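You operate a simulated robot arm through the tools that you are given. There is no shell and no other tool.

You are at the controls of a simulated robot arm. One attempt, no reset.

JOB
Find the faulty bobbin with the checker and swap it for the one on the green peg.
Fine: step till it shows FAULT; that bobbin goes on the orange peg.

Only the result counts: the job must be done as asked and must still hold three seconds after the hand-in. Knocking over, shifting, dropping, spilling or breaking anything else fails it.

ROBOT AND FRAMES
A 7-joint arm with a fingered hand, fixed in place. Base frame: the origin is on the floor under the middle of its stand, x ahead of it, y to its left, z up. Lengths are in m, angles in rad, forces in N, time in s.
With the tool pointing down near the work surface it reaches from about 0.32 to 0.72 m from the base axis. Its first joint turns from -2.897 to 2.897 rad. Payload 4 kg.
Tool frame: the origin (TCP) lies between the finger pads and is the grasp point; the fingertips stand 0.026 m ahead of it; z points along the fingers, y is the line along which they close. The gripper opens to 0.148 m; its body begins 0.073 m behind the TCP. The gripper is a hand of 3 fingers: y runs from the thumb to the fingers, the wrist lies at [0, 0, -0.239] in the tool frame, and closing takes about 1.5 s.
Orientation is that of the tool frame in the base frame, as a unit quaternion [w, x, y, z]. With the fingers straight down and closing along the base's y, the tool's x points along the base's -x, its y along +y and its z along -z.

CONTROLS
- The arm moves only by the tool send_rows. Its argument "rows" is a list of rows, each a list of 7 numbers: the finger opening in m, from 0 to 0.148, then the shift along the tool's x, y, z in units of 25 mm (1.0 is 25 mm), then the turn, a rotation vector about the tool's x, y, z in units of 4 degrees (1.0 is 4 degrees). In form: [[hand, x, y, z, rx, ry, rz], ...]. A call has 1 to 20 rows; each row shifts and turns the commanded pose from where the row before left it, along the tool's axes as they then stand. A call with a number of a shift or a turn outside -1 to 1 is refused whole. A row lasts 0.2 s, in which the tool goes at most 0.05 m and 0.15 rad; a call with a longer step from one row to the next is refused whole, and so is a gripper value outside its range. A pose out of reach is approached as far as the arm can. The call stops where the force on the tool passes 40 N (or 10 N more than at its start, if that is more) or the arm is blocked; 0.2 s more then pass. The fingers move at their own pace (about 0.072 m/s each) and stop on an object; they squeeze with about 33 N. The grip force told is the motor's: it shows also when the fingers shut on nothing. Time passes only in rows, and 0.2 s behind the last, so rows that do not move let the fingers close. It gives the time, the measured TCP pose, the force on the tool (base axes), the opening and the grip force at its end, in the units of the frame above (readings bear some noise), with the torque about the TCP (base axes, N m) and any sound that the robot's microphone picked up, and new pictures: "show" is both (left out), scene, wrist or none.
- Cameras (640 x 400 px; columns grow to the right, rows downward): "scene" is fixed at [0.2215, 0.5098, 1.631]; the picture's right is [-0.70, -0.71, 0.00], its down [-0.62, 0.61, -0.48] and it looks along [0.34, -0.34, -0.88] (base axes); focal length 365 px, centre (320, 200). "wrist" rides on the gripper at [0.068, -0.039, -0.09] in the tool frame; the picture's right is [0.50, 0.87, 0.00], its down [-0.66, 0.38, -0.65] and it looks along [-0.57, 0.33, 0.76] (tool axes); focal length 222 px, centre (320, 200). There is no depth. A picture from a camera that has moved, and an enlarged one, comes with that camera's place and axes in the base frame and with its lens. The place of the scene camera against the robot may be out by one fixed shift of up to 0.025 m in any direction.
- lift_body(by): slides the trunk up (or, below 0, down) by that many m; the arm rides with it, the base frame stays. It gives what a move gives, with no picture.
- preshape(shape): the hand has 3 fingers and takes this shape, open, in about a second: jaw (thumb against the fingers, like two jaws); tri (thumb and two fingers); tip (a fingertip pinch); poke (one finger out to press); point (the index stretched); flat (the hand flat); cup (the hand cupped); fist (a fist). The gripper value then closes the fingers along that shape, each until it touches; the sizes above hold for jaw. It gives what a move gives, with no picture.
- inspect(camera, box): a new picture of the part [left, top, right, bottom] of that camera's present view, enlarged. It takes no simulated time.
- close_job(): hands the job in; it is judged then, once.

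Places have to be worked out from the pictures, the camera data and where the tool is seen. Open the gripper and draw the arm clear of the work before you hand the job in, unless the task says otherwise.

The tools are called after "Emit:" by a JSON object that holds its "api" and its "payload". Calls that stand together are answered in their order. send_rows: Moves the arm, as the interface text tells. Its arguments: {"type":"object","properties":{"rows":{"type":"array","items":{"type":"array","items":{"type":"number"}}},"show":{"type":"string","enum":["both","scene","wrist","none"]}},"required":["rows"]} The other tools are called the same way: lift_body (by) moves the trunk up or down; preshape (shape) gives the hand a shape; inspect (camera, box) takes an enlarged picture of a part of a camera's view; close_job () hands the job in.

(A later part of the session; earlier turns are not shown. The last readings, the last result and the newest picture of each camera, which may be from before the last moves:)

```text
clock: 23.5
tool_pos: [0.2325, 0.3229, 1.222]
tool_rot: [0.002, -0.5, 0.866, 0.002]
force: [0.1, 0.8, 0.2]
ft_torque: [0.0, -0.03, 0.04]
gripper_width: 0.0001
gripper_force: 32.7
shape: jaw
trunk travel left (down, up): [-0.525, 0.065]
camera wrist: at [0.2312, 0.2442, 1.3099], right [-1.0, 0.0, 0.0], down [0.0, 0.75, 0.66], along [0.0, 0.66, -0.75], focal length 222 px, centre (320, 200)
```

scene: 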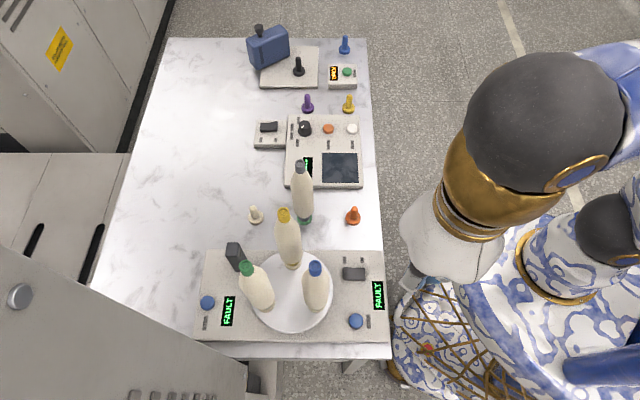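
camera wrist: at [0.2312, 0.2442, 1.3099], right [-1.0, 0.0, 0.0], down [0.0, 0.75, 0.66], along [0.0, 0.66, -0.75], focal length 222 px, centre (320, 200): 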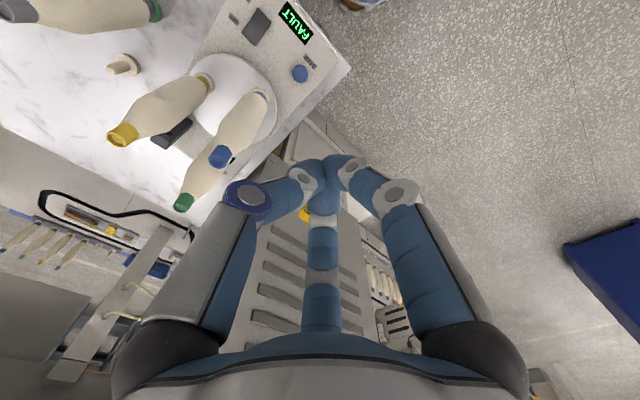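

I turn the yaw by −16° so the finger gaps face the neighbouring bobbins, and move above the yellow bobbin at the same height to locate its top precisely.

Emit:
{"api": "send_rows", "payload": {"rows": [[0, 0, 0, 0, 0, 0, 1], [0, 0, 0, 0, 0, 0, 1], [0, 0, 0, 0, 0, 0, 1], [0, 0, 0, 0, 0, 0, 1], [0, -0.826, -0.552, 0, 0, 0, 0], [0, -0.826, -0.552, 0, 0, 0, 0], [0, -0.826, -0.552, 0, 0, 0, 0], [0, -0.826, -0.552, 0, 0, 0, 0], [0, -0.826, -0.552, 0, 0, 0, 0], [0, -0.826, -0.552, 0, 0, 0, 0], [0, -0.826, -0.552, 0, 0, 0, 0], [0, -0.826, -0.552, 0, 0, 0, 0], [0, -0.826, -0.552, 0, 0, 0, 0]], "show": "both"}}

Emit:
{"api": "inspect", "payload": {"camera": "wrist", "box": [224, 60, 416, 180]}}

```text
clock: 26.3
tool_pos: [0.453, 0.3629, 1.2225]
tool_rot: [0.003, -0.374, 0.927, 0.001]
force: [-0.3, 0.8, -0.4]
ft_torque: [-0.03, 0.04, 0.04]
gripper_width: 0.0
gripper_force: 32.9
shape: jaw
trunk travel left (down, up): [-0.525, 0.065]
camera wrist: at [0.43, 0.2871, 1.311], right [-0.96, 0.28, 0.0], down [0.21, 0.72, 0.66], along [0.18, 0.63, -0.75], focal length 222 px, centre (320, 200)
```

scene: 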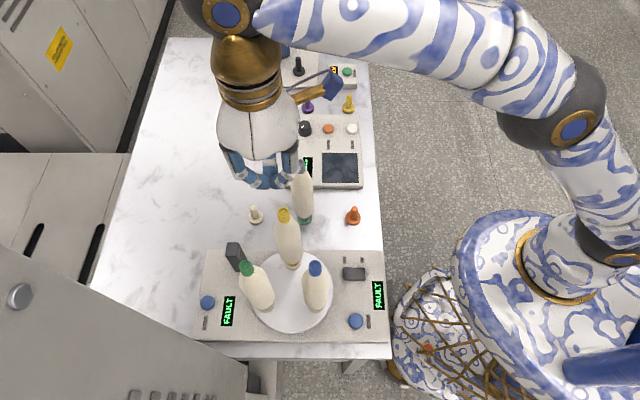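
wrist: 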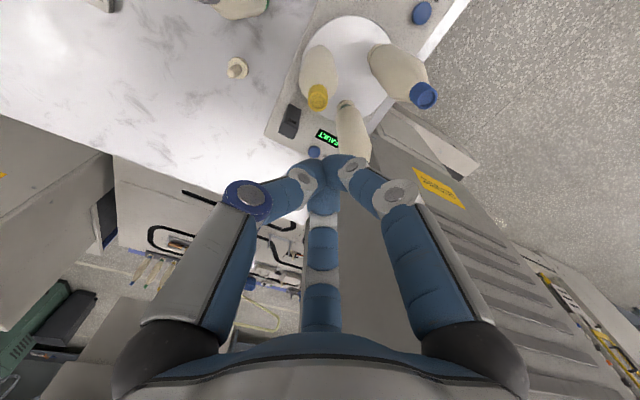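

```text
3.33 times, centred on (320, 120) of wrist
camera zoom: at [0.43, 0.2871, 1.311], right [-0.96, 0.28, 0.0], down [0.21, 0.72, 0.66], along [0.18, 0.63, -0.75], focal length 740 px, centre (320, 467)
```

zoom: 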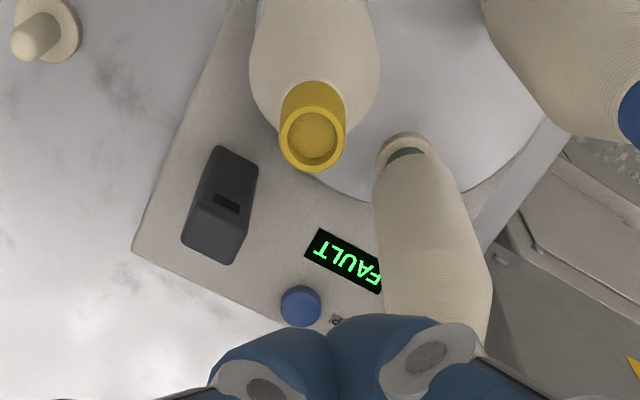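

The sensor window clearly faces yellow. Its cap top is about 2 mm off in one direction and roughly 9 mm off in the other, with the top near z ≈ 1.08. I open to 0.08, correct the offset and descend to just above the caps for a closer look.

Emit:
{"api": "send_rows", "payload": {"rows": [[0.08, 0, 0, 0, 0, 0, 0], [0.08, 0, 0, 0, 0, 0, 0], [0.08, 0, 0, 0, 0, 0, 0], [0.08, 0.075, -0.048, 0.82, 0, 0, 0], [0.08, 0.075, -0.048, 0.82, 0, 0, 0], [0.08, 0.075, -0.048, 0.82, 0, 0, 0], [0.08, 0.075, -0.048, 0.82, 0, 0, 0], [0.08, 0, 0, 0, 0, 0, 0]], "show": "both"}}

Emit:
{"api": "inspect", "payload": {"camera": "wrist", "box": [224, 90, 416, 210]}}

Emit:
{"api": "inspect", "payload": {"camera": "scene", "box": [210, 150, 370, 250]}}

```text
clock: 28.1
tool_pos: [0.4508, 0.354, 1.1409]
tool_rot: [0.003, -0.375, 0.927, 0.001]
force: [0.1, -0.1, 0.6]
ft_torque: [0.01, 0.0, -0.02]
gripper_width: 0.0763
gripper_force: 0.1
shape: jaw
trunk travel left (down, up): [-0.525, 0.065]
camera wrist: at [0.4272, 0.2782, 1.2293], right [-0.96, 0.28, 0.0], down [0.2, 0.72, 0.66], along [0.18, 0.63, -0.75], focal length 222 px, centre (320, 200)
```

scene: 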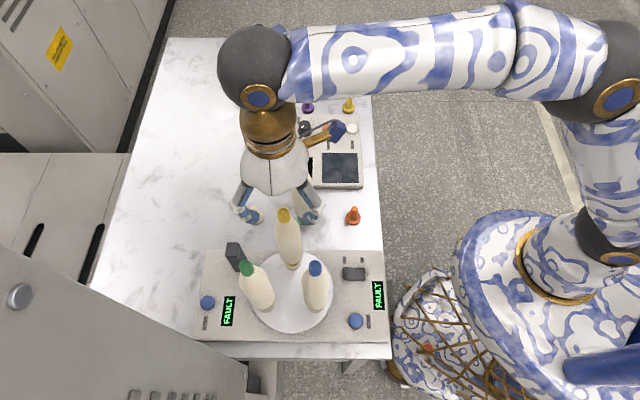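
wrist: 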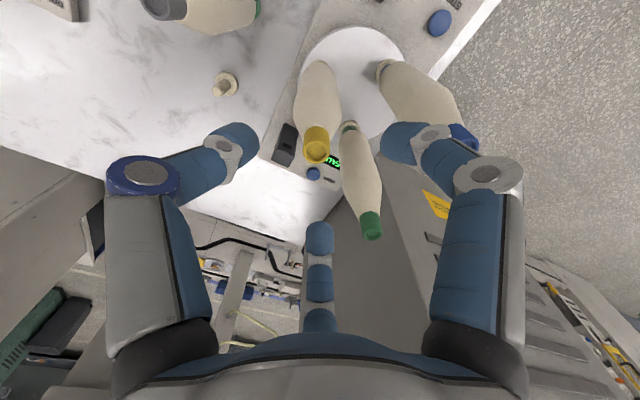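

```text
3.33 times, centred on (320, 150) of wrist
camera zoom: at [0.4272, 0.2782, 1.2293], right [-0.96, 0.28, 0.0], down [0.2, 0.72, 0.66], along [0.18, 0.63, -0.75], focal length 740 px, centre (320, 367)
```

zoom: 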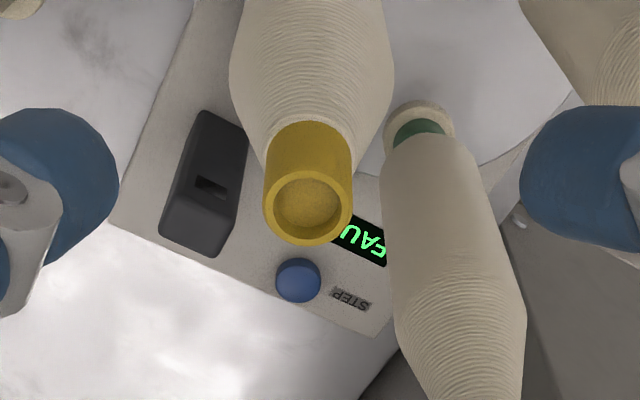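

```text
4.00 times, centred on (290, 200) of scene
camera zoom: at [0.2215, 0.5098, 1.631], right [-0.7, -0.71, 0.0], down [-0.62, 0.61, -0.48], along [0.34, -0.34, -0.88], focal length 1461 px, centre (440, 200)
```

zoom: 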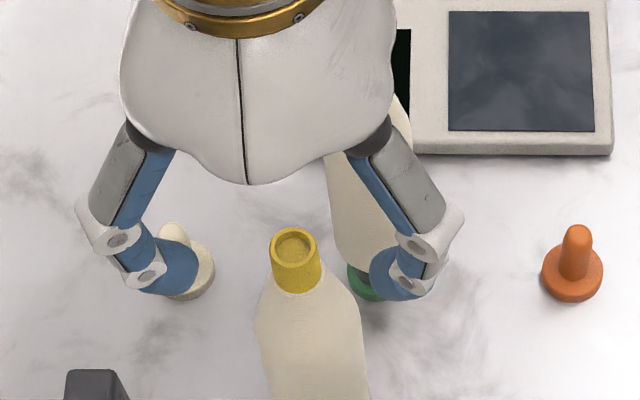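

Triangulating the last two wrist views puts the yellow cap top at about (0.4515, 0.354, 1.083), within 1 mm of the tool axis. The neck is about 22 mm wide and 40 mm tall, so I straighten the small tilt, descend so the pads sit on the neck (TCP about 1.071), and look before closing.

Emit:
{"api": "send_rows", "payload": {"rows": [[0.08, -0.03, -0.03, 0.7, 0, 0.09, 0], [0.08, 0, 0, 0.7, 0, 0, 0], [0.08, 0, 0, 0.7, 0, 0, 0], [0.08, 0, 0, 0.7, 0, 0, 0]], "show": "both"}}

Emit:
{"api": "inspect", "payload": {"camera": "wrist", "box": [224, 130, 416, 250]}}

Emit:
{"api": "inspect", "payload": {"camera": "scene", "box": [210, 160, 370, 260]}}

```text
clock: 29.1
tool_pos: [0.4528, 0.3553, 1.0714]
tool_rot: [0.001, -0.374, 0.927, -0.001]
force: [0.1, 0.2, -1.0]
ft_torque: [-0.01, 0.01, 0.0]
gripper_width: 0.0769
gripper_force: 0.0
shape: jaw
trunk travel left (down, up): [-0.525, 0.065]
camera wrist: at [0.4296, 0.279, 1.1595], right [-0.96, 0.28, 0.0], down [0.21, 0.73, 0.65], along [0.18, 0.63, -0.76], focal length 222 px, centre (320, 200)
```

scene: 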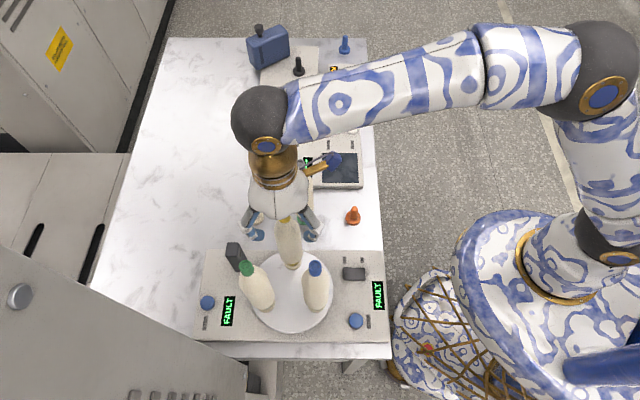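
wrist: 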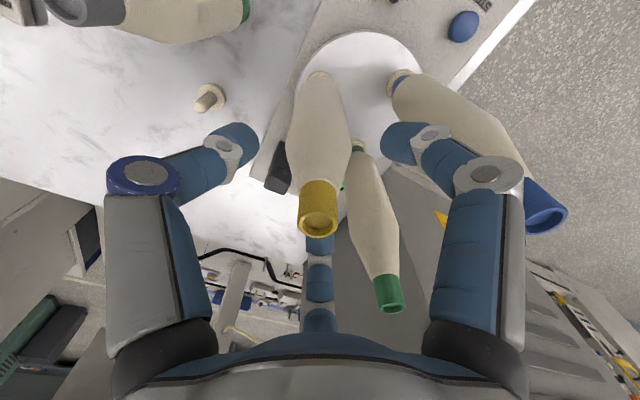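

```text
3.33 times, centred on (320, 190) of wrist
camera zoom: at [0.4296, 0.279, 1.1595], right [-0.96, 0.28, 0.0], down [0.21, 0.73, 0.65], along [0.18, 0.63, -0.76], focal length 740 px, centre (320, 233)
```

zoom: 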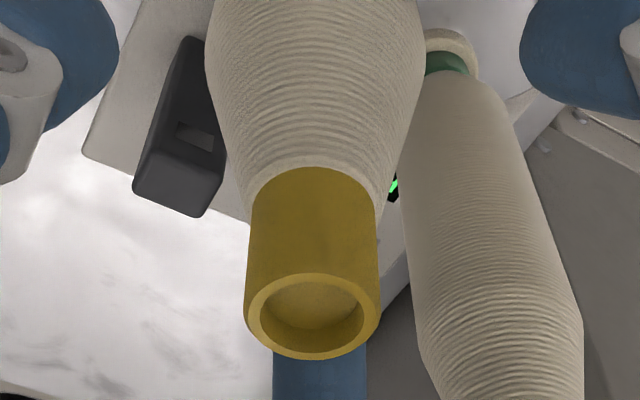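

```text
4.00 times, centred on (290, 210) of scene
camera zoom: at [0.2215, 0.5098, 1.631], right [-0.7, -0.71, 0.0], down [-0.62, 0.61, -0.48], along [0.34, -0.34, -0.88], focal length 1461 px, centre (440, 160)
```

zoom: 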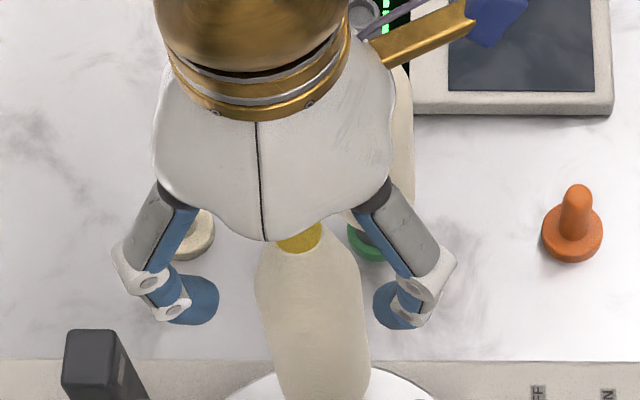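

The neck sits in the middle between the three fingers, within 2–3 mm. I close the hand on it.

Emit:
{"api": "send_rows", "payload": {"rows": [[0, 0, 0, 0, 0, 0, 0], [0, 0, 0, 0, 0, 0, 0], [0, 0, 0, 0, 0, 0, 0], [0, 0, 0, 0, 0, 0, 0], [0, 0, 0, 0, 0, 0, 0], [0, 0, 0, 0, 0, 0, 0], [0, 0, 0, 0, 0, 0, 0], [0, 0, 0, 0, 0, 0, 0]], "show": "both"}}

Emit:
{"api": "inspect", "payload": {"camera": "wrist", "box": [224, 130, 416, 250]}}

```text
clock: 30.9
tool_pos: [0.4516, 0.3539, 1.0711]
tool_rot: [0.0, -0.374, 0.927, 0.0]
force: [-0.1, 0.1, 1.8]
ft_torque: [-0.03, -0.04, 0.01]
gripper_width: 0.0248
gripper_force: 33.0
shape: jaw
trunk travel left (down, up): [-0.525, 0.065]
camera wrist: at [0.4295, 0.2789, 1.1597], right [-0.96, 0.28, 0.0], down [0.21, 0.73, 0.65], along [0.18, 0.63, -0.76], focal length 222 px, centre (320, 200)
```

scene: 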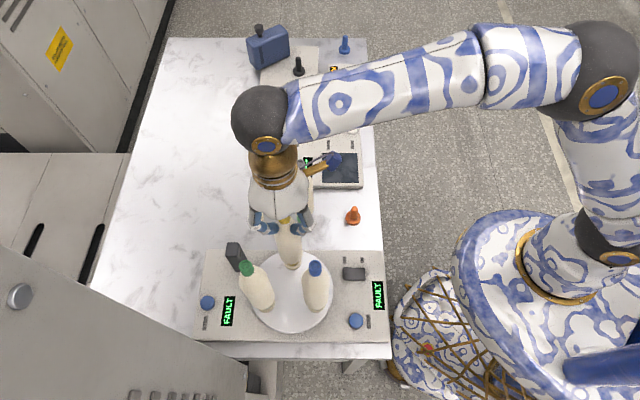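
wrist: 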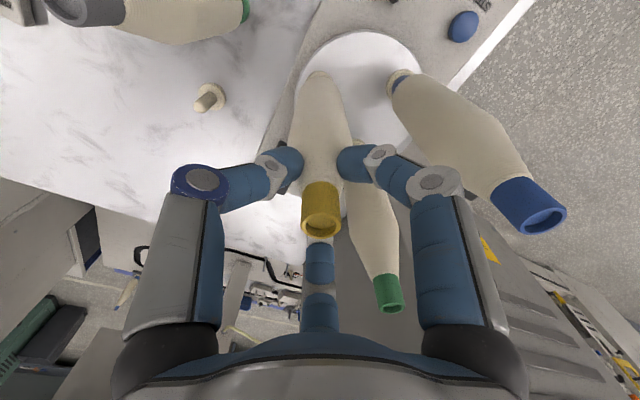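

```text
3.33 times, centred on (320, 190) of wrist
camera zoom: at [0.4295, 0.2789, 1.1597], right [-0.96, 0.28, 0.0], down [0.21, 0.73, 0.65], along [0.18, 0.63, -0.76], focal length 740 px, centre (320, 233)
```

zoom: 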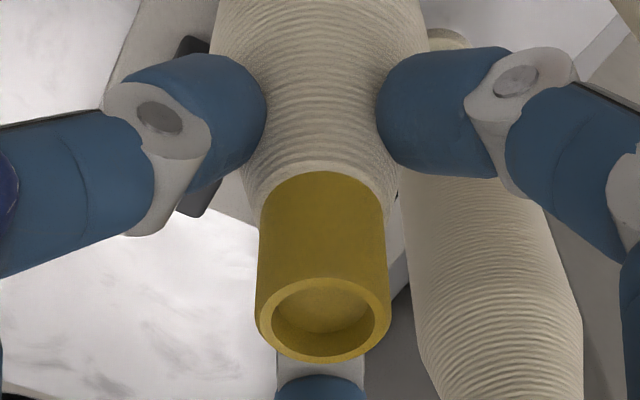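

The fingertips reach about 0.038 ahead of the TCP when nearly shut, so they are gripping the conical shoulder. I reopen, rise 28 mm and grip the straight plastic neck instead.

Emit:
{"api": "send_rows", "payload": {"rows": [[0.08, 0, 0, 0, 0, 0, 0], [0.08, 0, 0, 0, 0, 0, 0], [0.08, 0, 0, 0, 0, 0, 0], [0.08, 0, 0, 0, 0, 0, 0], [0.08, 0, 0, -0.56, 0, 0, 0], [0.08, 0, 0, -0.56, 0, 0, 0], [0, 0, 0, 0, 0, 0, 0], [0, 0, 0, 0, 0, 0, 0], [0, 0, 0, 0, 0, 0, 0], [0, 0, 0, 0, 0, 0, 0], [0, 0, 0, 0, 0, 0, 0], [0, 0, 0, 0, 0, 0, 0], [0, 0, 0, 0, 0, 0, 0], [0, 0, 0, 0, 0, 0, 0]], "show": "both"}}

Emit:
{"api": "inspect", "payload": {"camera": "wrist", "box": [224, 110, 416, 230]}}

```text
clock: 33.9
tool_pos: [0.4511, 0.3543, 1.098]
tool_rot: [0.001, -0.374, 0.927, 0.0]
force: [0.7, -0.3, -0.8]
ft_torque: [0.03, 0.0, 0.01]
gripper_width: 0.0141
gripper_force: 33.2
shape: jaw
trunk travel left (down, up): [-0.525, 0.065]
camera wrist: at [0.4295, 0.2791, 1.1877], right [-0.96, 0.28, 0.0], down [0.21, 0.73, 0.65], along [0.18, 0.63, -0.76], focal length 222 px, centre (320, 200)
```

scene: 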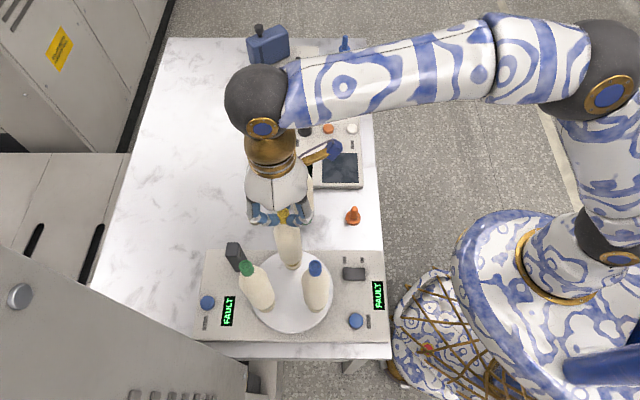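
wrist: 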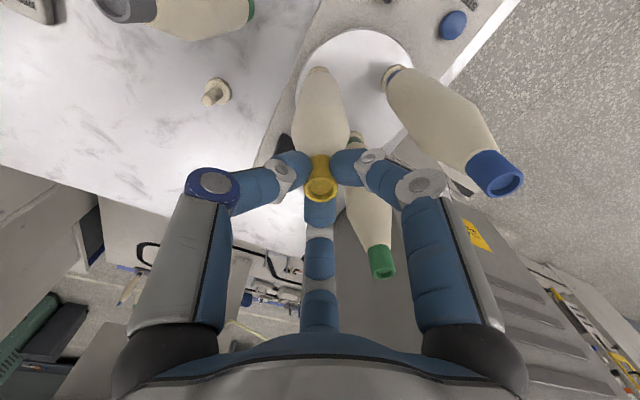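

```text
3.33 times, centred on (320, 170) of wrist
camera zoom: at [0.4295, 0.2791, 1.1877], right [-0.96, 0.28, 0.0], down [0.21, 0.73, 0.65], along [0.18, 0.63, -0.76], focal length 740 px, centre (320, 300)
```

zoom: 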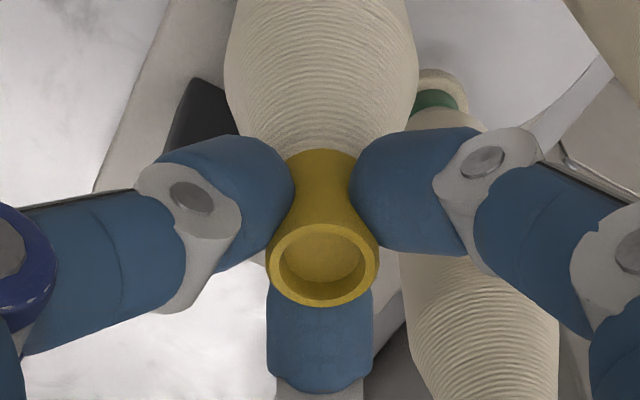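

All three fingertips are on the yellow neck and well centred. I lift straight up and check that the bobbin comes along.

Emit:
{"api": "send_rows", "payload": {"rows": [[0, 0, 0, -0.3, 0, 0, 0], [0, 0, 0, -0.4, 0, 0, 0], [0, 0, 0, -0.5, 0, 0, 0], [0, 0, 0, -0.5, 0, 0, 0], [0, 0, 0, -0.5, 0, 0, 0], [0, 0, 0, -0.5, 0, 0, 0], [0, 0, 0, -0.5, 0, 0, 0], [0, 0, 0, -0.5, 0, 0, 0], [0, 0, 0, -0.5, 0, 0, 0], [0, 0, 0, -0.4, 0, 0, 0], [0, 0, 0, -0.3, 0, 0, 0]], "show": "both"}}

Emit:
{"api": "inspect", "payload": {"camera": "scene", "box": [200, 160, 392, 280]}}

Emit:
{"api": "inspect", "payload": {"camera": "wrist", "box": [224, 60, 416, 220]}}

```text
clock: 36.3
tool_pos: [0.4505, 0.3541, 1.2219]
tool_rot: [0.001, -0.375, 0.927, 0.0]
force: [0.5, -0.7, -0.6]
ft_torque: [0.03, 0.03, -0.01]
gripper_width: 0.014
gripper_force: 33.2
shape: jaw
trunk travel left (down, up): [-0.525, 0.065]
camera wrist: at [0.4292, 0.2784, 1.3105], right [-0.96, 0.28, 0.0], down [0.21, 0.73, 0.65], along [0.18, 0.63, -0.76], focal length 222 px, centre (320, 200)
```

scene: 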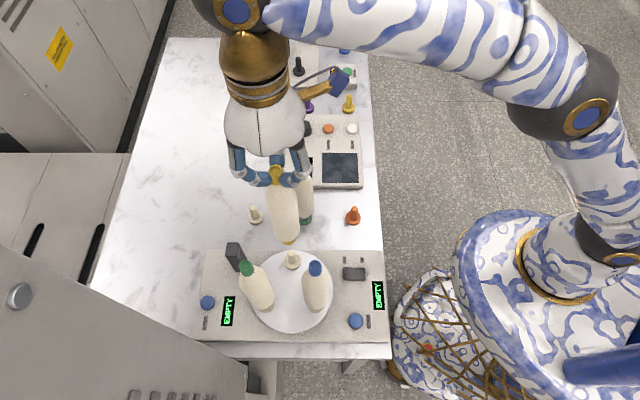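
wrist: 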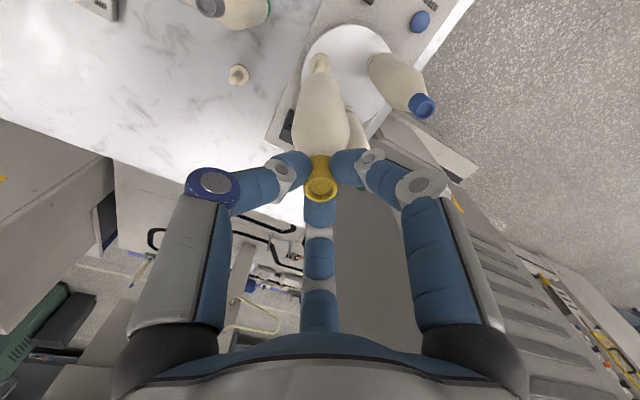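

```text
3.33 times, centred on (296, 220) of scene
camera zoom: at [0.2215, 0.5098, 1.631], right [-0.7, -0.71, 0.0], down [-0.62, 0.61, -0.48], along [0.34, -0.34, -0.88], focal length 1218 px, centre (400, 133)
```

zoom: 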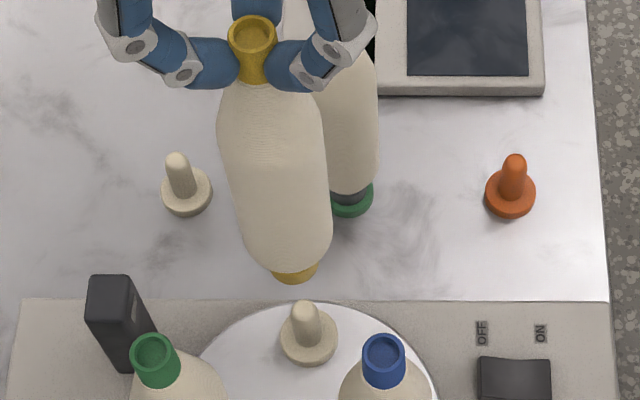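

```text
2.50 times, centred on (320, 140) of wrist
camera zoom: at [0.4292, 0.2784, 1.3105], right [-0.96, 0.28, 0.0], down [0.21, 0.73, 0.65], along [0.18, 0.63, -0.76], focal length 555 px, centre (320, 350)
```

zoom: 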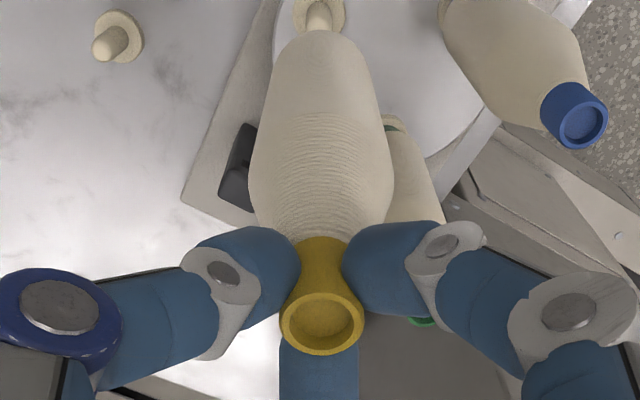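

The checker now reads EMPTY, so yellow was indeed the bobbin at the sensor, and it is now lifted clear and hanging vertical. I zoom on the bare spindle under the bobbin, to calibrate how a peg directly below the tool axis looks in the wrist view.

Emit:
{"api": "inspect", "payload": {"camera": "wrist", "box": [272, 30, 368, 90]}}

Emit:
{"api": "inspect", "payload": {"camera": "wrist", "box": [272, 120, 368, 210]}}

```text
6.67 times, centred on (320, 60) of wrist
camera zoom: at [0.4292, 0.2784, 1.3105], right [-0.96, 0.28, 0.0], down [0.21, 0.73, 0.65], along [0.18, 0.63, -0.76], focal length 1481 px, centre (320, 1133)
```

zoom: 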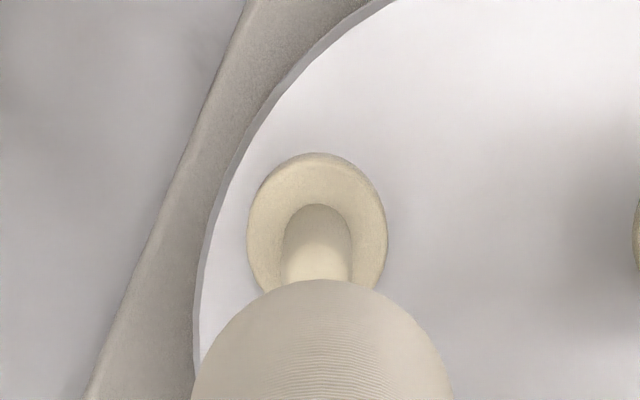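

```text
4.44 times, centred on (320, 165) of wrist
camera zoom: at [0.4292, 0.2784, 1.3105], right [-0.96, 0.28, 0.0], down [0.21, 0.73, 0.65], along [0.18, 0.63, -0.76], focal length 987 px, centre (320, 356)
```

zoom: 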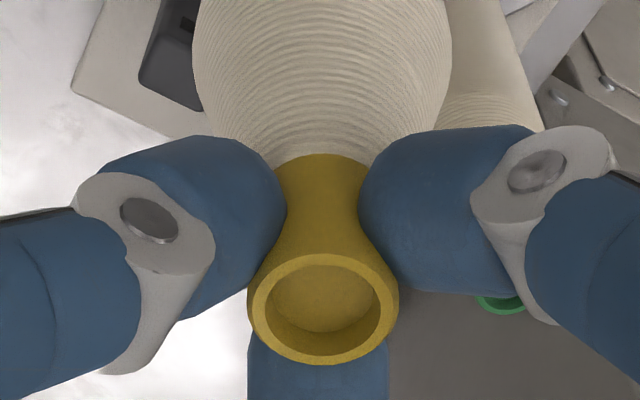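

The spindle below sits in line with the tool axis (px 319.5), and its flange is at z ≈ 0.847, so the bobbin is about 0.236 long. I carry the bobbin at this height to above the orange peg, near (0.446, 0.163).

Emit:
{"api": "send_rows", "payload": {"rows": [[0, 0.3, -0.3, 0, 0, 0, 0], [0, 0.544, -0.537, 0, 0, 0, 0], [0, 0.544, -0.537, 0, 0, 0, 0], [0, 0.544, -0.537, 0, 0, 0, 0], [0, 0.544, -0.537, 0, 0, 0, 0], [0, 0.544, -0.537, 0, 0, 0, 0], [0, 0.544, -0.537, 0, 0, 0, 0], [0, 0.544, -0.537, 0, 0, 0, 0], [0, 0.544, -0.537, 0, 0, 0, 0], [0, 0.5, -0.5, 0, 0, 0, 0], [0, 0.3, -0.29, 0, 0, 0, 0], [0, 0, 0, 0, 0, 0, 0], [0, 0, 0, 0, 0, 0, 0]], "show": "both"}}

Emit:
{"api": "inspect", "payload": {"camera": "wrist", "box": [272, 20, 368, 80]}}

Emit:
{"api": "inspect", "payload": {"camera": "scene", "box": [280, 140, 440, 240]}}

```text
clock: 39.1
tool_pos: [0.4469, 0.1631, 1.2219]
tool_rot: [-0.001, -0.375, 0.927, 0.0]
force: [0.4, 0.1, -1.0]
ft_torque: [0.02, 0.05, 0.0]
gripper_width: 0.0139
gripper_force: 32.9
shape: jaw
trunk travel left (down, up): [-0.525, 0.065]
camera wrist: at [0.4245, 0.0875, 1.3102], right [-0.96, 0.28, 0.0], down [0.21, 0.73, 0.65], along [0.18, 0.63, -0.76], focal length 222 px, centre (320, 200)
```

scene: 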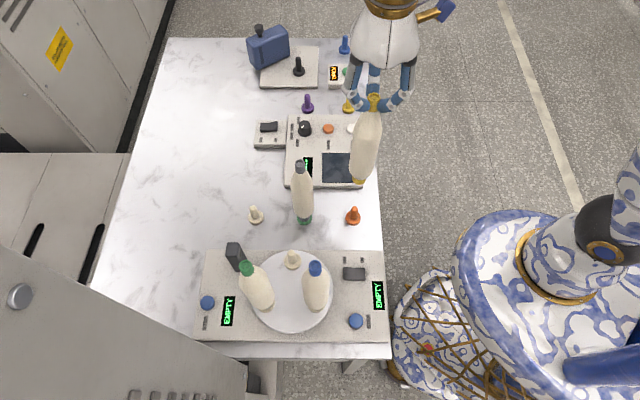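
wrist: 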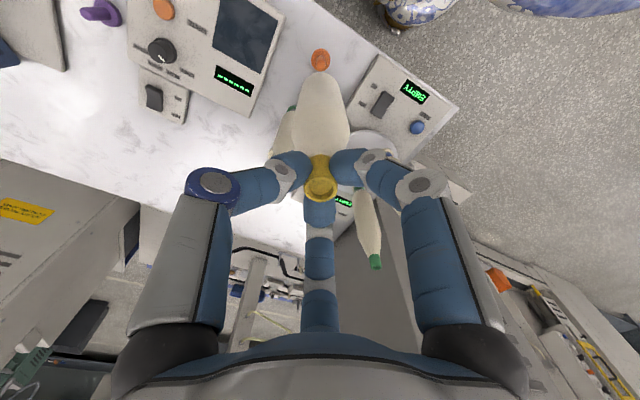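

```text
6.67 times, centred on (320, 50) of wrist
camera zoom: at [0.4245, 0.0875, 1.3102], right [-0.96, 0.28, 0.0], down [0.21, 0.73, 0.65], along [0.18, 0.63, -0.76], focal length 1481 px, centre (320, 1200)
```

zoom: 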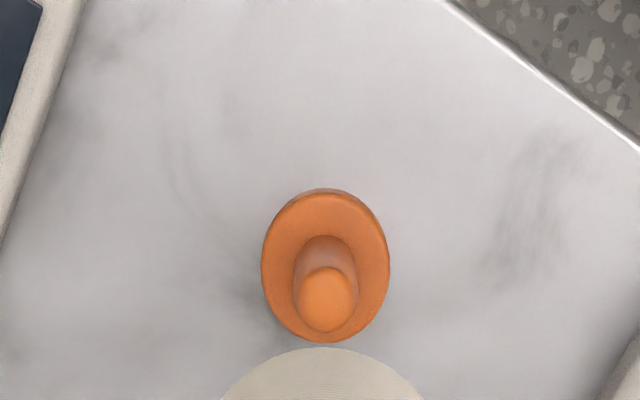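

```text
4.00 times, centred on (360, 190) of scene
camera zoom: at [0.2215, 0.5098, 1.631], right [-0.7, -0.71, 0.0], down [-0.62, 0.61, -0.48], along [0.34, -0.34, -0.88], focal length 1461 px, centre (160, 240)
```

zoom: 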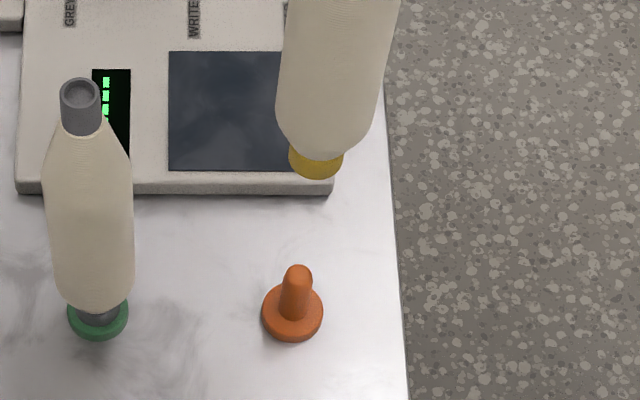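

The orange peg appears almost directly under the bobbin, about 2 mm off, with its flange near z ≈ 0.797. I correct by 2 mm and lower until the bobbin's bottom is about 15 mm above the peg tip, then check alignment.

Emit:
{"api": "send_rows", "payload": {"rows": [[0, 0.066, 0.047, 0.69, 0, 0, 0], [0, 0, 0, 0.69, 0, 0, 0], [0, 0, 0, 0.69, 0, 0, 0], [0, 0, 0, 0.69, 0, 0, 0], [0, 0, 0, 0.69, 0, 0, 0], [0, 0, 0, 0.69, 0, 0, 0], [0, 0, 0, 0, 0, 0, 0], [0, 0, 0, 0, 0, 0, 0]], "show": "both"}}

Emit:
{"api": "inspect", "payload": {"camera": "scene", "box": [312, 160, 408, 220]}}

Emit:
{"api": "inspect", "payload": {"camera": "wrist", "box": [256, 30, 384, 110]}}

```text
clock: 40.9
tool_pos: [0.4445, 0.1631, 1.1193]
tool_rot: [0.0, -0.375, 0.927, -0.001]
force: [0.2, -0.2, -1.4]
ft_torque: [0.04, 0.02, -0.02]
gripper_width: 0.014
gripper_force: 33.1
shape: jaw
trunk travel left (down, up): [-0.525, 0.065]
camera wrist: at [0.4227, 0.0872, 1.2068], right [-0.96, 0.28, 0.0], down [0.21, 0.73, 0.65], along [0.18, 0.63, -0.76], focal length 222 px, centre (320, 200)
```

scene: 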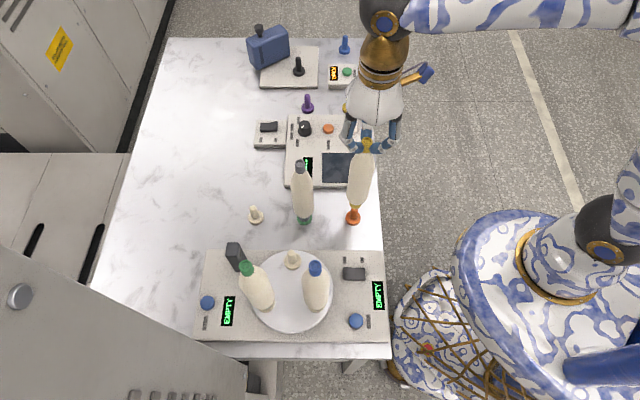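
wrist: 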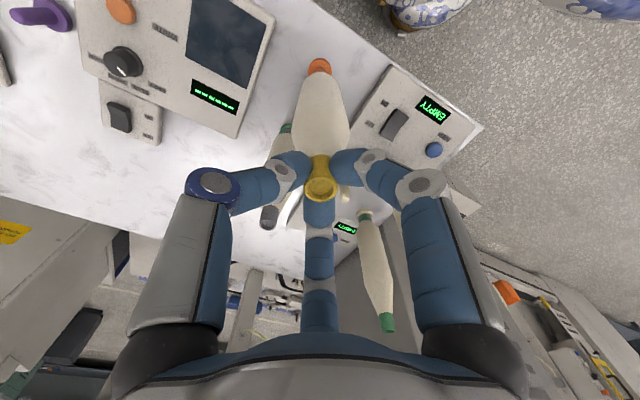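

```text
6.67 times, centred on (360, 190) of scene
camera zoom: at [0.2215, 0.5098, 1.631], right [-0.7, -0.71, 0.0], down [-0.62, 0.61, -0.48], along [0.34, -0.34, -0.88], focal length 2435 px, centre (53, 267)
```

zoom: 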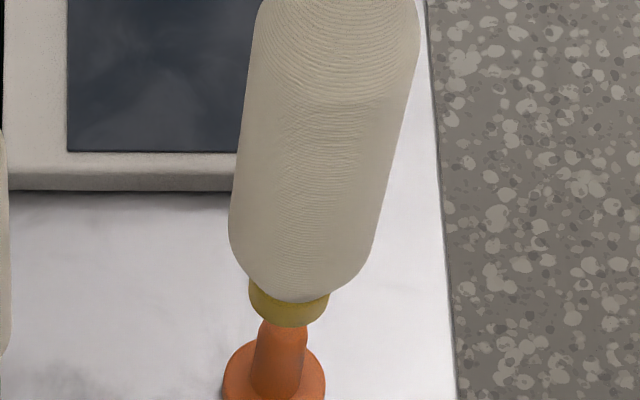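

```text
5.00 times, centred on (320, 70) of wrist
camera zoom: at [0.4227, 0.0872, 1.2068], right [-0.96, 0.28, 0.0], down [0.21, 0.73, 0.65], along [0.18, 0.63, -0.76], focal length 1111 px, centre (320, 850)
```

zoom: 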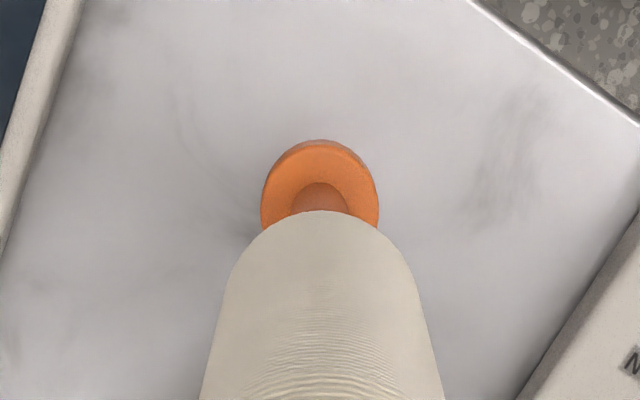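

In both views the bobbin's tube is lined up over the orange peg within about 2 mm, and the peg tip is rounded. I lower slowly until the tube has engaged the tip, watching the force.

Emit:
{"api": "send_rows", "payload": {"rows": [[0, 0, 0, 0.25, 0, 0, 0], [0, 0, 0, 0.25, 0, 0, 0], [0, 0, 0, 0.25, 0, 0, 0], [0, 0, 0, 0.25, 0, 0, 0], [0, 0, 0, 0.25, 0, 0, 0], [0, 0, 0, 0, 0, 0, 0]], "show": "both"}}

Emit:
{"api": "inspect", "payload": {"camera": "scene", "box": [312, 160, 408, 220]}}

Emit:
{"api": "inspect", "payload": {"camera": "wrist", "box": [240, 50, 400, 220]}}

```text
clock: 42.3
tool_pos: [0.4447, 0.1636, 1.0873]
tool_rot: [0.0, -0.374, 0.927, 0.0]
force: [0.2, 0.3, -1.2]
ft_torque: [0.01, 0.03, -0.02]
gripper_width: 0.0143
gripper_force: 33.2
shape: jaw
trunk travel left (down, up): [-0.525, 0.065]
camera wrist: at [0.4229, 0.0872, 1.176], right [-0.96, 0.28, 0.0], down [0.21, 0.73, 0.65], along [0.18, 0.63, -0.76], focal length 222 px, centre (320, 200)
```

scene: 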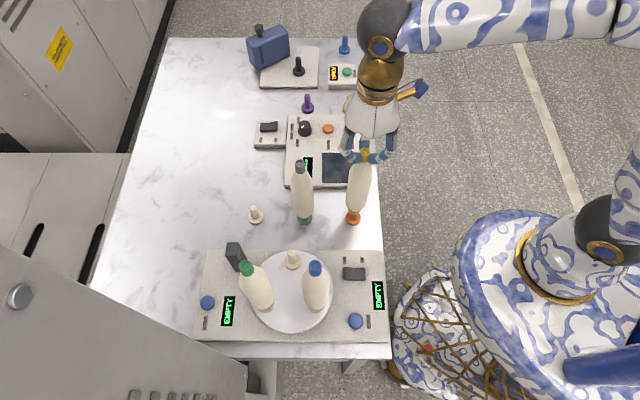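
wrist: 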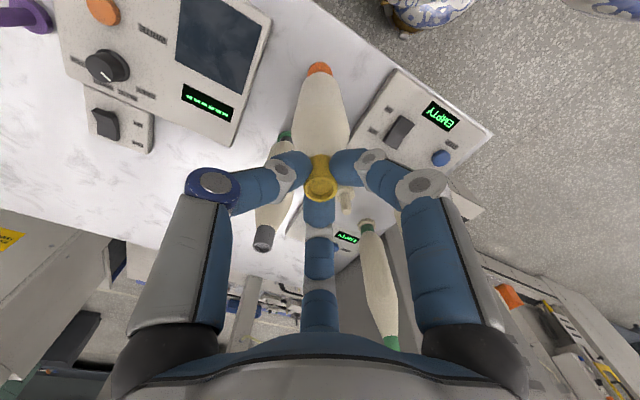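

```text
6.67 times, centred on (360, 190) of scene
camera zoom: at [0.2215, 0.5098, 1.631], right [-0.7, -0.71, 0.0], down [-0.62, 0.61, -0.48], along [0.34, -0.34, -0.88], focal length 2435 px, centre (53, 267)
```

zoom: 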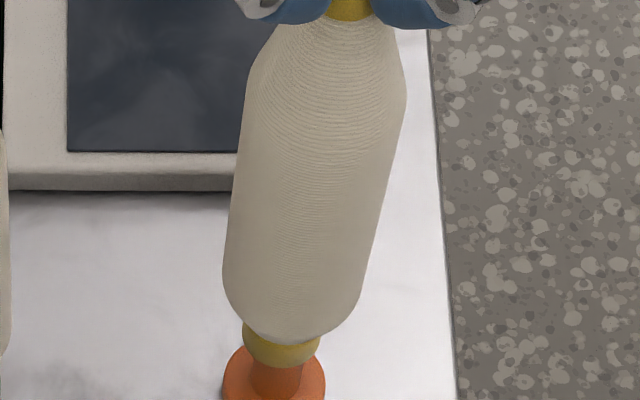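

```text
2.35 times, centred on (320, 135) of wrist
camera zoom: at [0.4229, 0.0872, 1.176], right [-0.96, 0.28, 0.0], down [0.21, 0.73, 0.65], along [0.18, 0.63, -0.76], focal length 523 px, centre (320, 353)
```

zoom: 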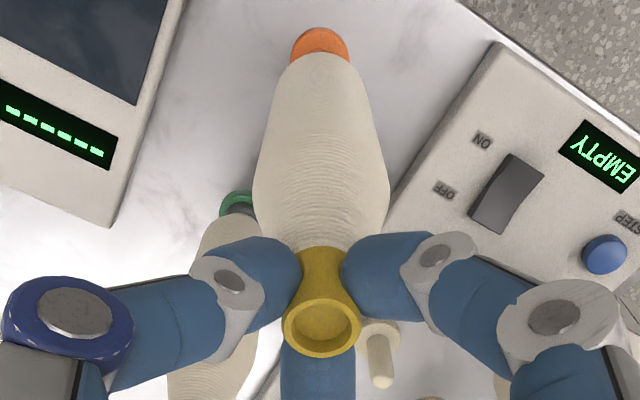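

There is no contact force and the tube is sliding over the post. I continue down toward the seated height (TCP about 1.05).

Emit:
{"api": "send_rows", "payload": {"rows": [[0, 0, 0, 0.24, 0, 0, 0], [0, 0, 0, 0.24, 0, 0, 0], [0, 0, 0, 0.24, 0, 0, 0], [0, 0, 0, 0.24, 0, 0, 0], [0, 0, 0, 0.2, 0, 0, 0], [0, 0, 0, 0.15, 0, 0, 0], [0, 0, 0, 0, 0, 0, 0]], "show": "scene"}}

Emit:
{"api": "inspect", "payload": {"camera": "scene", "box": [312, 170, 408, 230]}}

```text
clock: 43.9
tool_pos: [0.4447, 0.1628, 1.0553]
tool_rot: [0.0, -0.374, 0.927, -0.001]
force: [0.2, 0.4, -1.3]
ft_torque: [-0.02, 0.01, -0.02]
gripper_width: 0.014
gripper_force: 32.5
shape: jaw
trunk travel left (down, up): [-0.525, 0.065]
```

scene: 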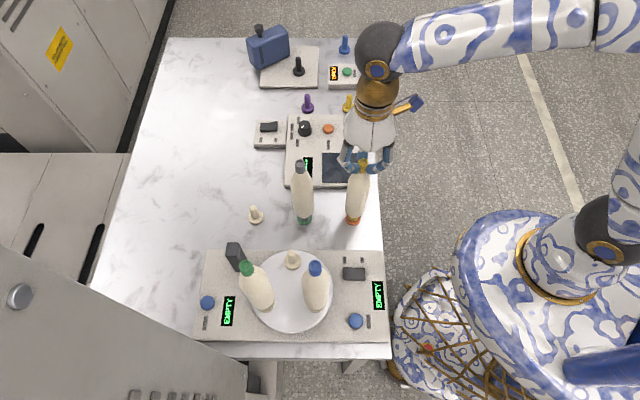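

```text
6.67 times, centred on (360, 200) of scene
camera zoom: at [0.2215, 0.5098, 1.631], right [-0.7, -0.71, 0.0], down [-0.62, 0.61, -0.48], along [0.34, -0.34, -0.88], focal length 2435 px, centre (53, 200)
```

zoom: 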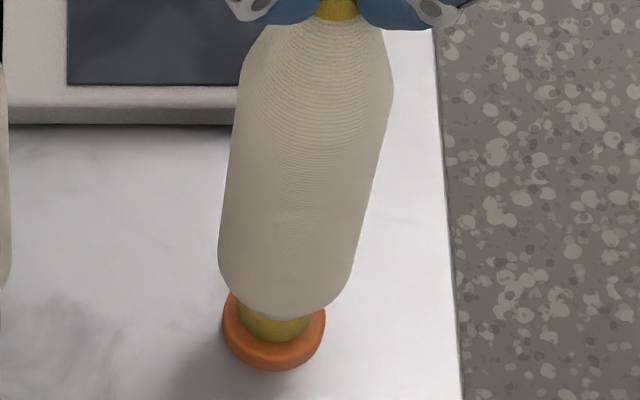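

The bobbin is nearly on the flange, about 5–8 mm to go. I ease down in 2 mm steps.

Emit:
{"api": "send_rows", "payload": {"rows": [[0, 0, 0, 0.08, 0, 0, 0], [0, 0, 0, 0.08, 0, 0, 0], [0, 0, 0, 0.08, 0, 0, 0], [0, 0, 0, 0, 0, 0, 0]], "show": "scene"}}

Emit:
{"api": "inspect", "payload": {"camera": "scene", "box": [312, 170, 408, 230]}}

```text
clock: 44.9
tool_pos: [0.4457, 0.1627, 1.0489]
tool_rot: [0.0, -0.375, 0.927, 0.0]
force: [0.7, 0.4, 0.3]
ft_torque: [0.0, 0.01, 0.03]
gripper_width: 0.0141
gripper_force: 32.7
shape: jaw
trunk travel left (down, up): [-0.525, 0.065]
```

scene: 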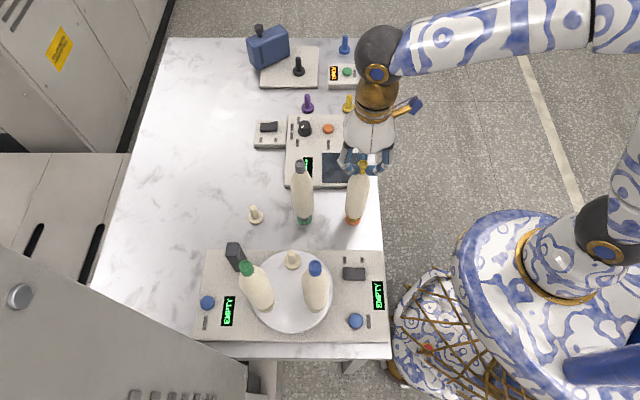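

```text
6.67 times, centred on (360, 200) of scene
camera zoom: at [0.2215, 0.5098, 1.631], right [-0.7, -0.71, 0.0], down [-0.62, 0.61, -0.48], along [0.34, -0.34, -0.88], focal length 2435 px, centre (53, 200)
```

zoom: 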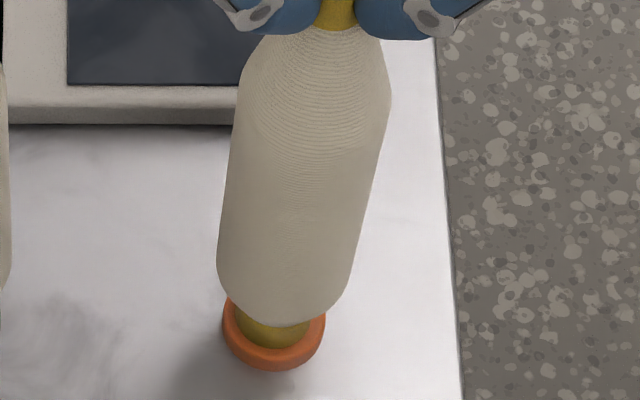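

The vertical force changed by about +1.6 N, so the weight is starting to rest on the flange. I take two more tiny steps to confirm contact.

Emit:
{"api": "send_rows", "payload": {"rows": [[0, 0, 0, 0.05, 0, 0, 0], [0, 0, 0, 0.05, 0, 0, 0], [0, 0, 0, 0, 0, 0, 0]], "show": "none"}}

```text
clock: 45.7
tool_pos: [0.4445, 0.163, 1.0462]
tool_rot: [0.002, -0.375, 0.927, 0.0]
force: [1.2, 0.9, 21.7]
ft_torque: [0.02, -0.06, -0.02]
gripper_width: 0.0148
gripper_force: 33.0
shape: jaw
trunk travel left (down, up): [-0.525, 0.065]
```

It is firmly seated (21.7 N upward). I relieve the pressure by 1.5 mm, open the fingers, and rise clear.

Emit:
{"api": "send_rows", "payload": {"rows": [[0, 0, 0, -0.06, 0, 0, 0], [0.07, 0, 0, 0, 0, 0, 0], [0.07, 0, 0, 0, 0, 0, 0], [0.07, 0, 0, 0, 0, 0, 0], [0.07, 0, 0, 0, 0, 0, 0], [0.07, 0, 0, 0, 0, 0, 0], [0.07, 0, 0, 0, 0, 0, 0]], "show": "both"}}

Emit:
{"api": "inspect", "payload": {"camera": "scene", "box": [280, 140, 440, 240]}}

```text
clock: 47.3
tool_pos: [0.4459, 0.1626, 1.0479]
tool_rot: [0.001, -0.375, 0.927, 0.0]
force: [-0.6, -0.6, 0.1]
ft_torque: [0.0, 0.03, 0.0]
gripper_width: 0.0666
gripper_force: 0.0
shape: jaw
trunk travel left (down, up): [-0.525, 0.065]
camera wrist: at [0.4227, 0.0871, 1.1362], right [-0.96, 0.28, 0.0], down [0.21, 0.73, 0.65], along [0.18, 0.63, -0.76], focal length 222 px, centre (320, 200)
```

scene: 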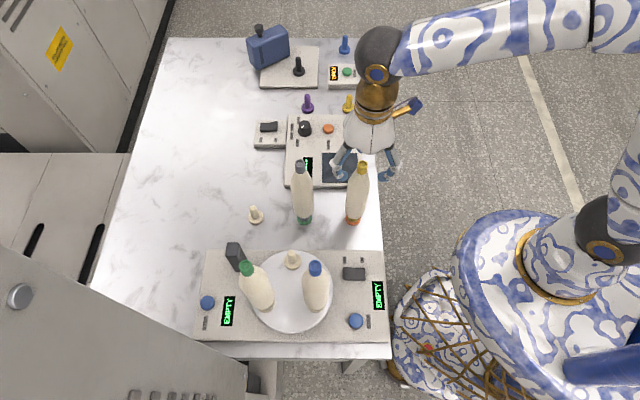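
wrist: 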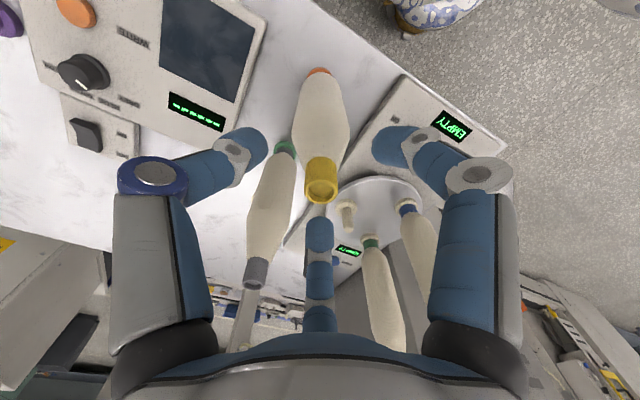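

```text
4.00 times, centred on (360, 190) of scene
camera zoom: at [0.2215, 0.5098, 1.631], right [-0.7, -0.71, 0.0], down [-0.62, 0.61, -0.48], along [0.34, -0.34, -0.88], focal length 1461 px, centre (160, 240)
```

zoom: 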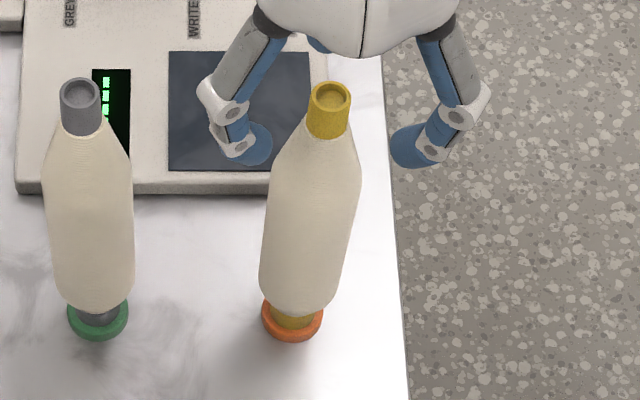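

Yellow stands fully seated and upright on the orange peg. I rise straight up 0.17 m and then move above the grey bobbin's approximate position.

Emit:
{"api": "send_rows", "payload": {"rows": [[0.07, 0, 0, -0.4, 0, 0, 0], [0.07, 0, 0, -0.6, 0, 0, 0], [0.07, 0, 0, -0.9, 0, 0, 0], [0.07, 0, 0, -1, 0, 0, 0], [0.07, 0, 0, -1, 0, 0, 0], [0.07, 0, 0, -1, 0, 0, 0], [0.07, 0, 0, -1, 0, 0, 0], [0.07, 0, 0, -1, 0, 0, 0], [0.07, -0.86, 0.04, 0, 0, 0, 0], [0.07, -0.86, 0.04, 0, 0, 0, 0], [0.07, -0.86, 0.04, 0, 0, 0, 0], [0.07, -0.86, 0.04, 0, 0, 0, 0], [0.07, -0.86, 0.04, 0, 0, 0, 0], [0.07, 0, 0, 0, 0, 0, 0]], "show": "both"}}

Emit:
{"api": "inspect", "payload": {"camera": "wrist", "box": [224, 50, 416, 170]}}

Emit:
{"api": "inspect", "payload": {"camera": "scene", "box": [240, 140, 400, 240]}}

```text
clock: 50.3
tool_pos: [0.5186, 0.2401, 1.2196]
tool_rot: [0.0, -0.375, 0.927, 0.0]
force: [-0.3, -0.8, -0.5]
ft_torque: [-0.04, 0.02, 0.02]
gripper_width: 0.0666
gripper_force: 0.0
shape: jaw
trunk travel left (down, up): [-0.525, 0.065]
camera wrist: at [0.4959, 0.1659, 1.3086], right [-0.96, 0.28, 0.0], down [0.21, 0.73, 0.65], along [0.18, 0.63, -0.76], focal length 222 px, centre (320, 200)
```

scene: 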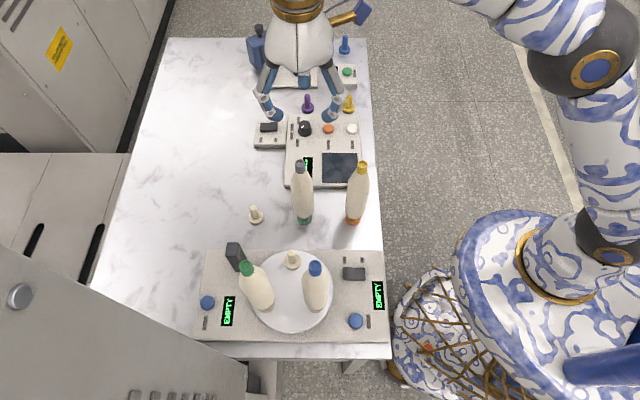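
wrist: 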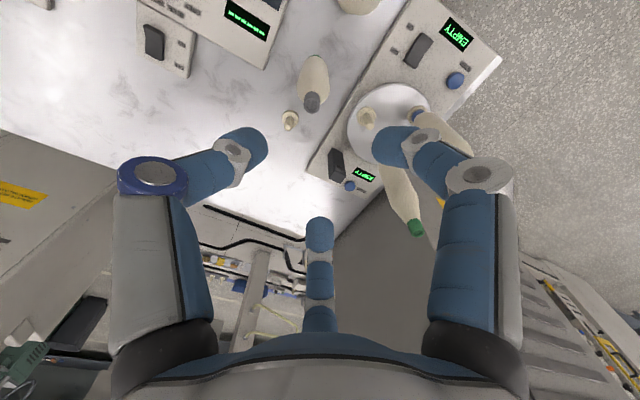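

```text
3.33 times, centred on (320, 110) of wrist
camera zoom: at [0.4959, 0.1659, 1.3086], right [-0.96, 0.28, 0.0], down [0.21, 0.73, 0.65], along [0.18, 0.63, -0.76], focal length 740 px, centre (320, 500)
```

zoom: 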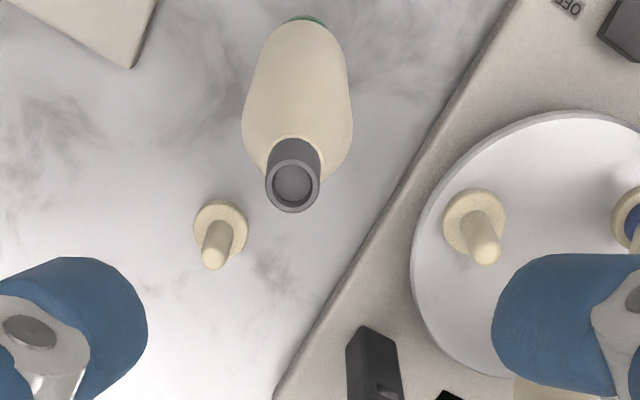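

```text
4.00 times, centred on (320, 190) of scene
camera zoom: at [0.2215, 0.5098, 1.631], right [-0.7, -0.71, 0.0], down [-0.62, 0.61, -0.48], along [0.34, -0.34, -0.88], focal length 1461 px, centre (320, 240)
```

zoom: 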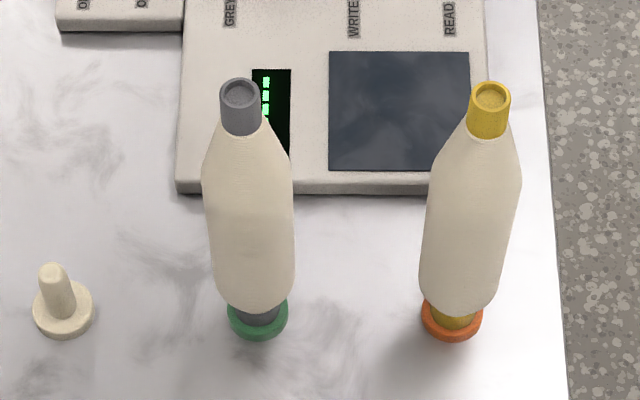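

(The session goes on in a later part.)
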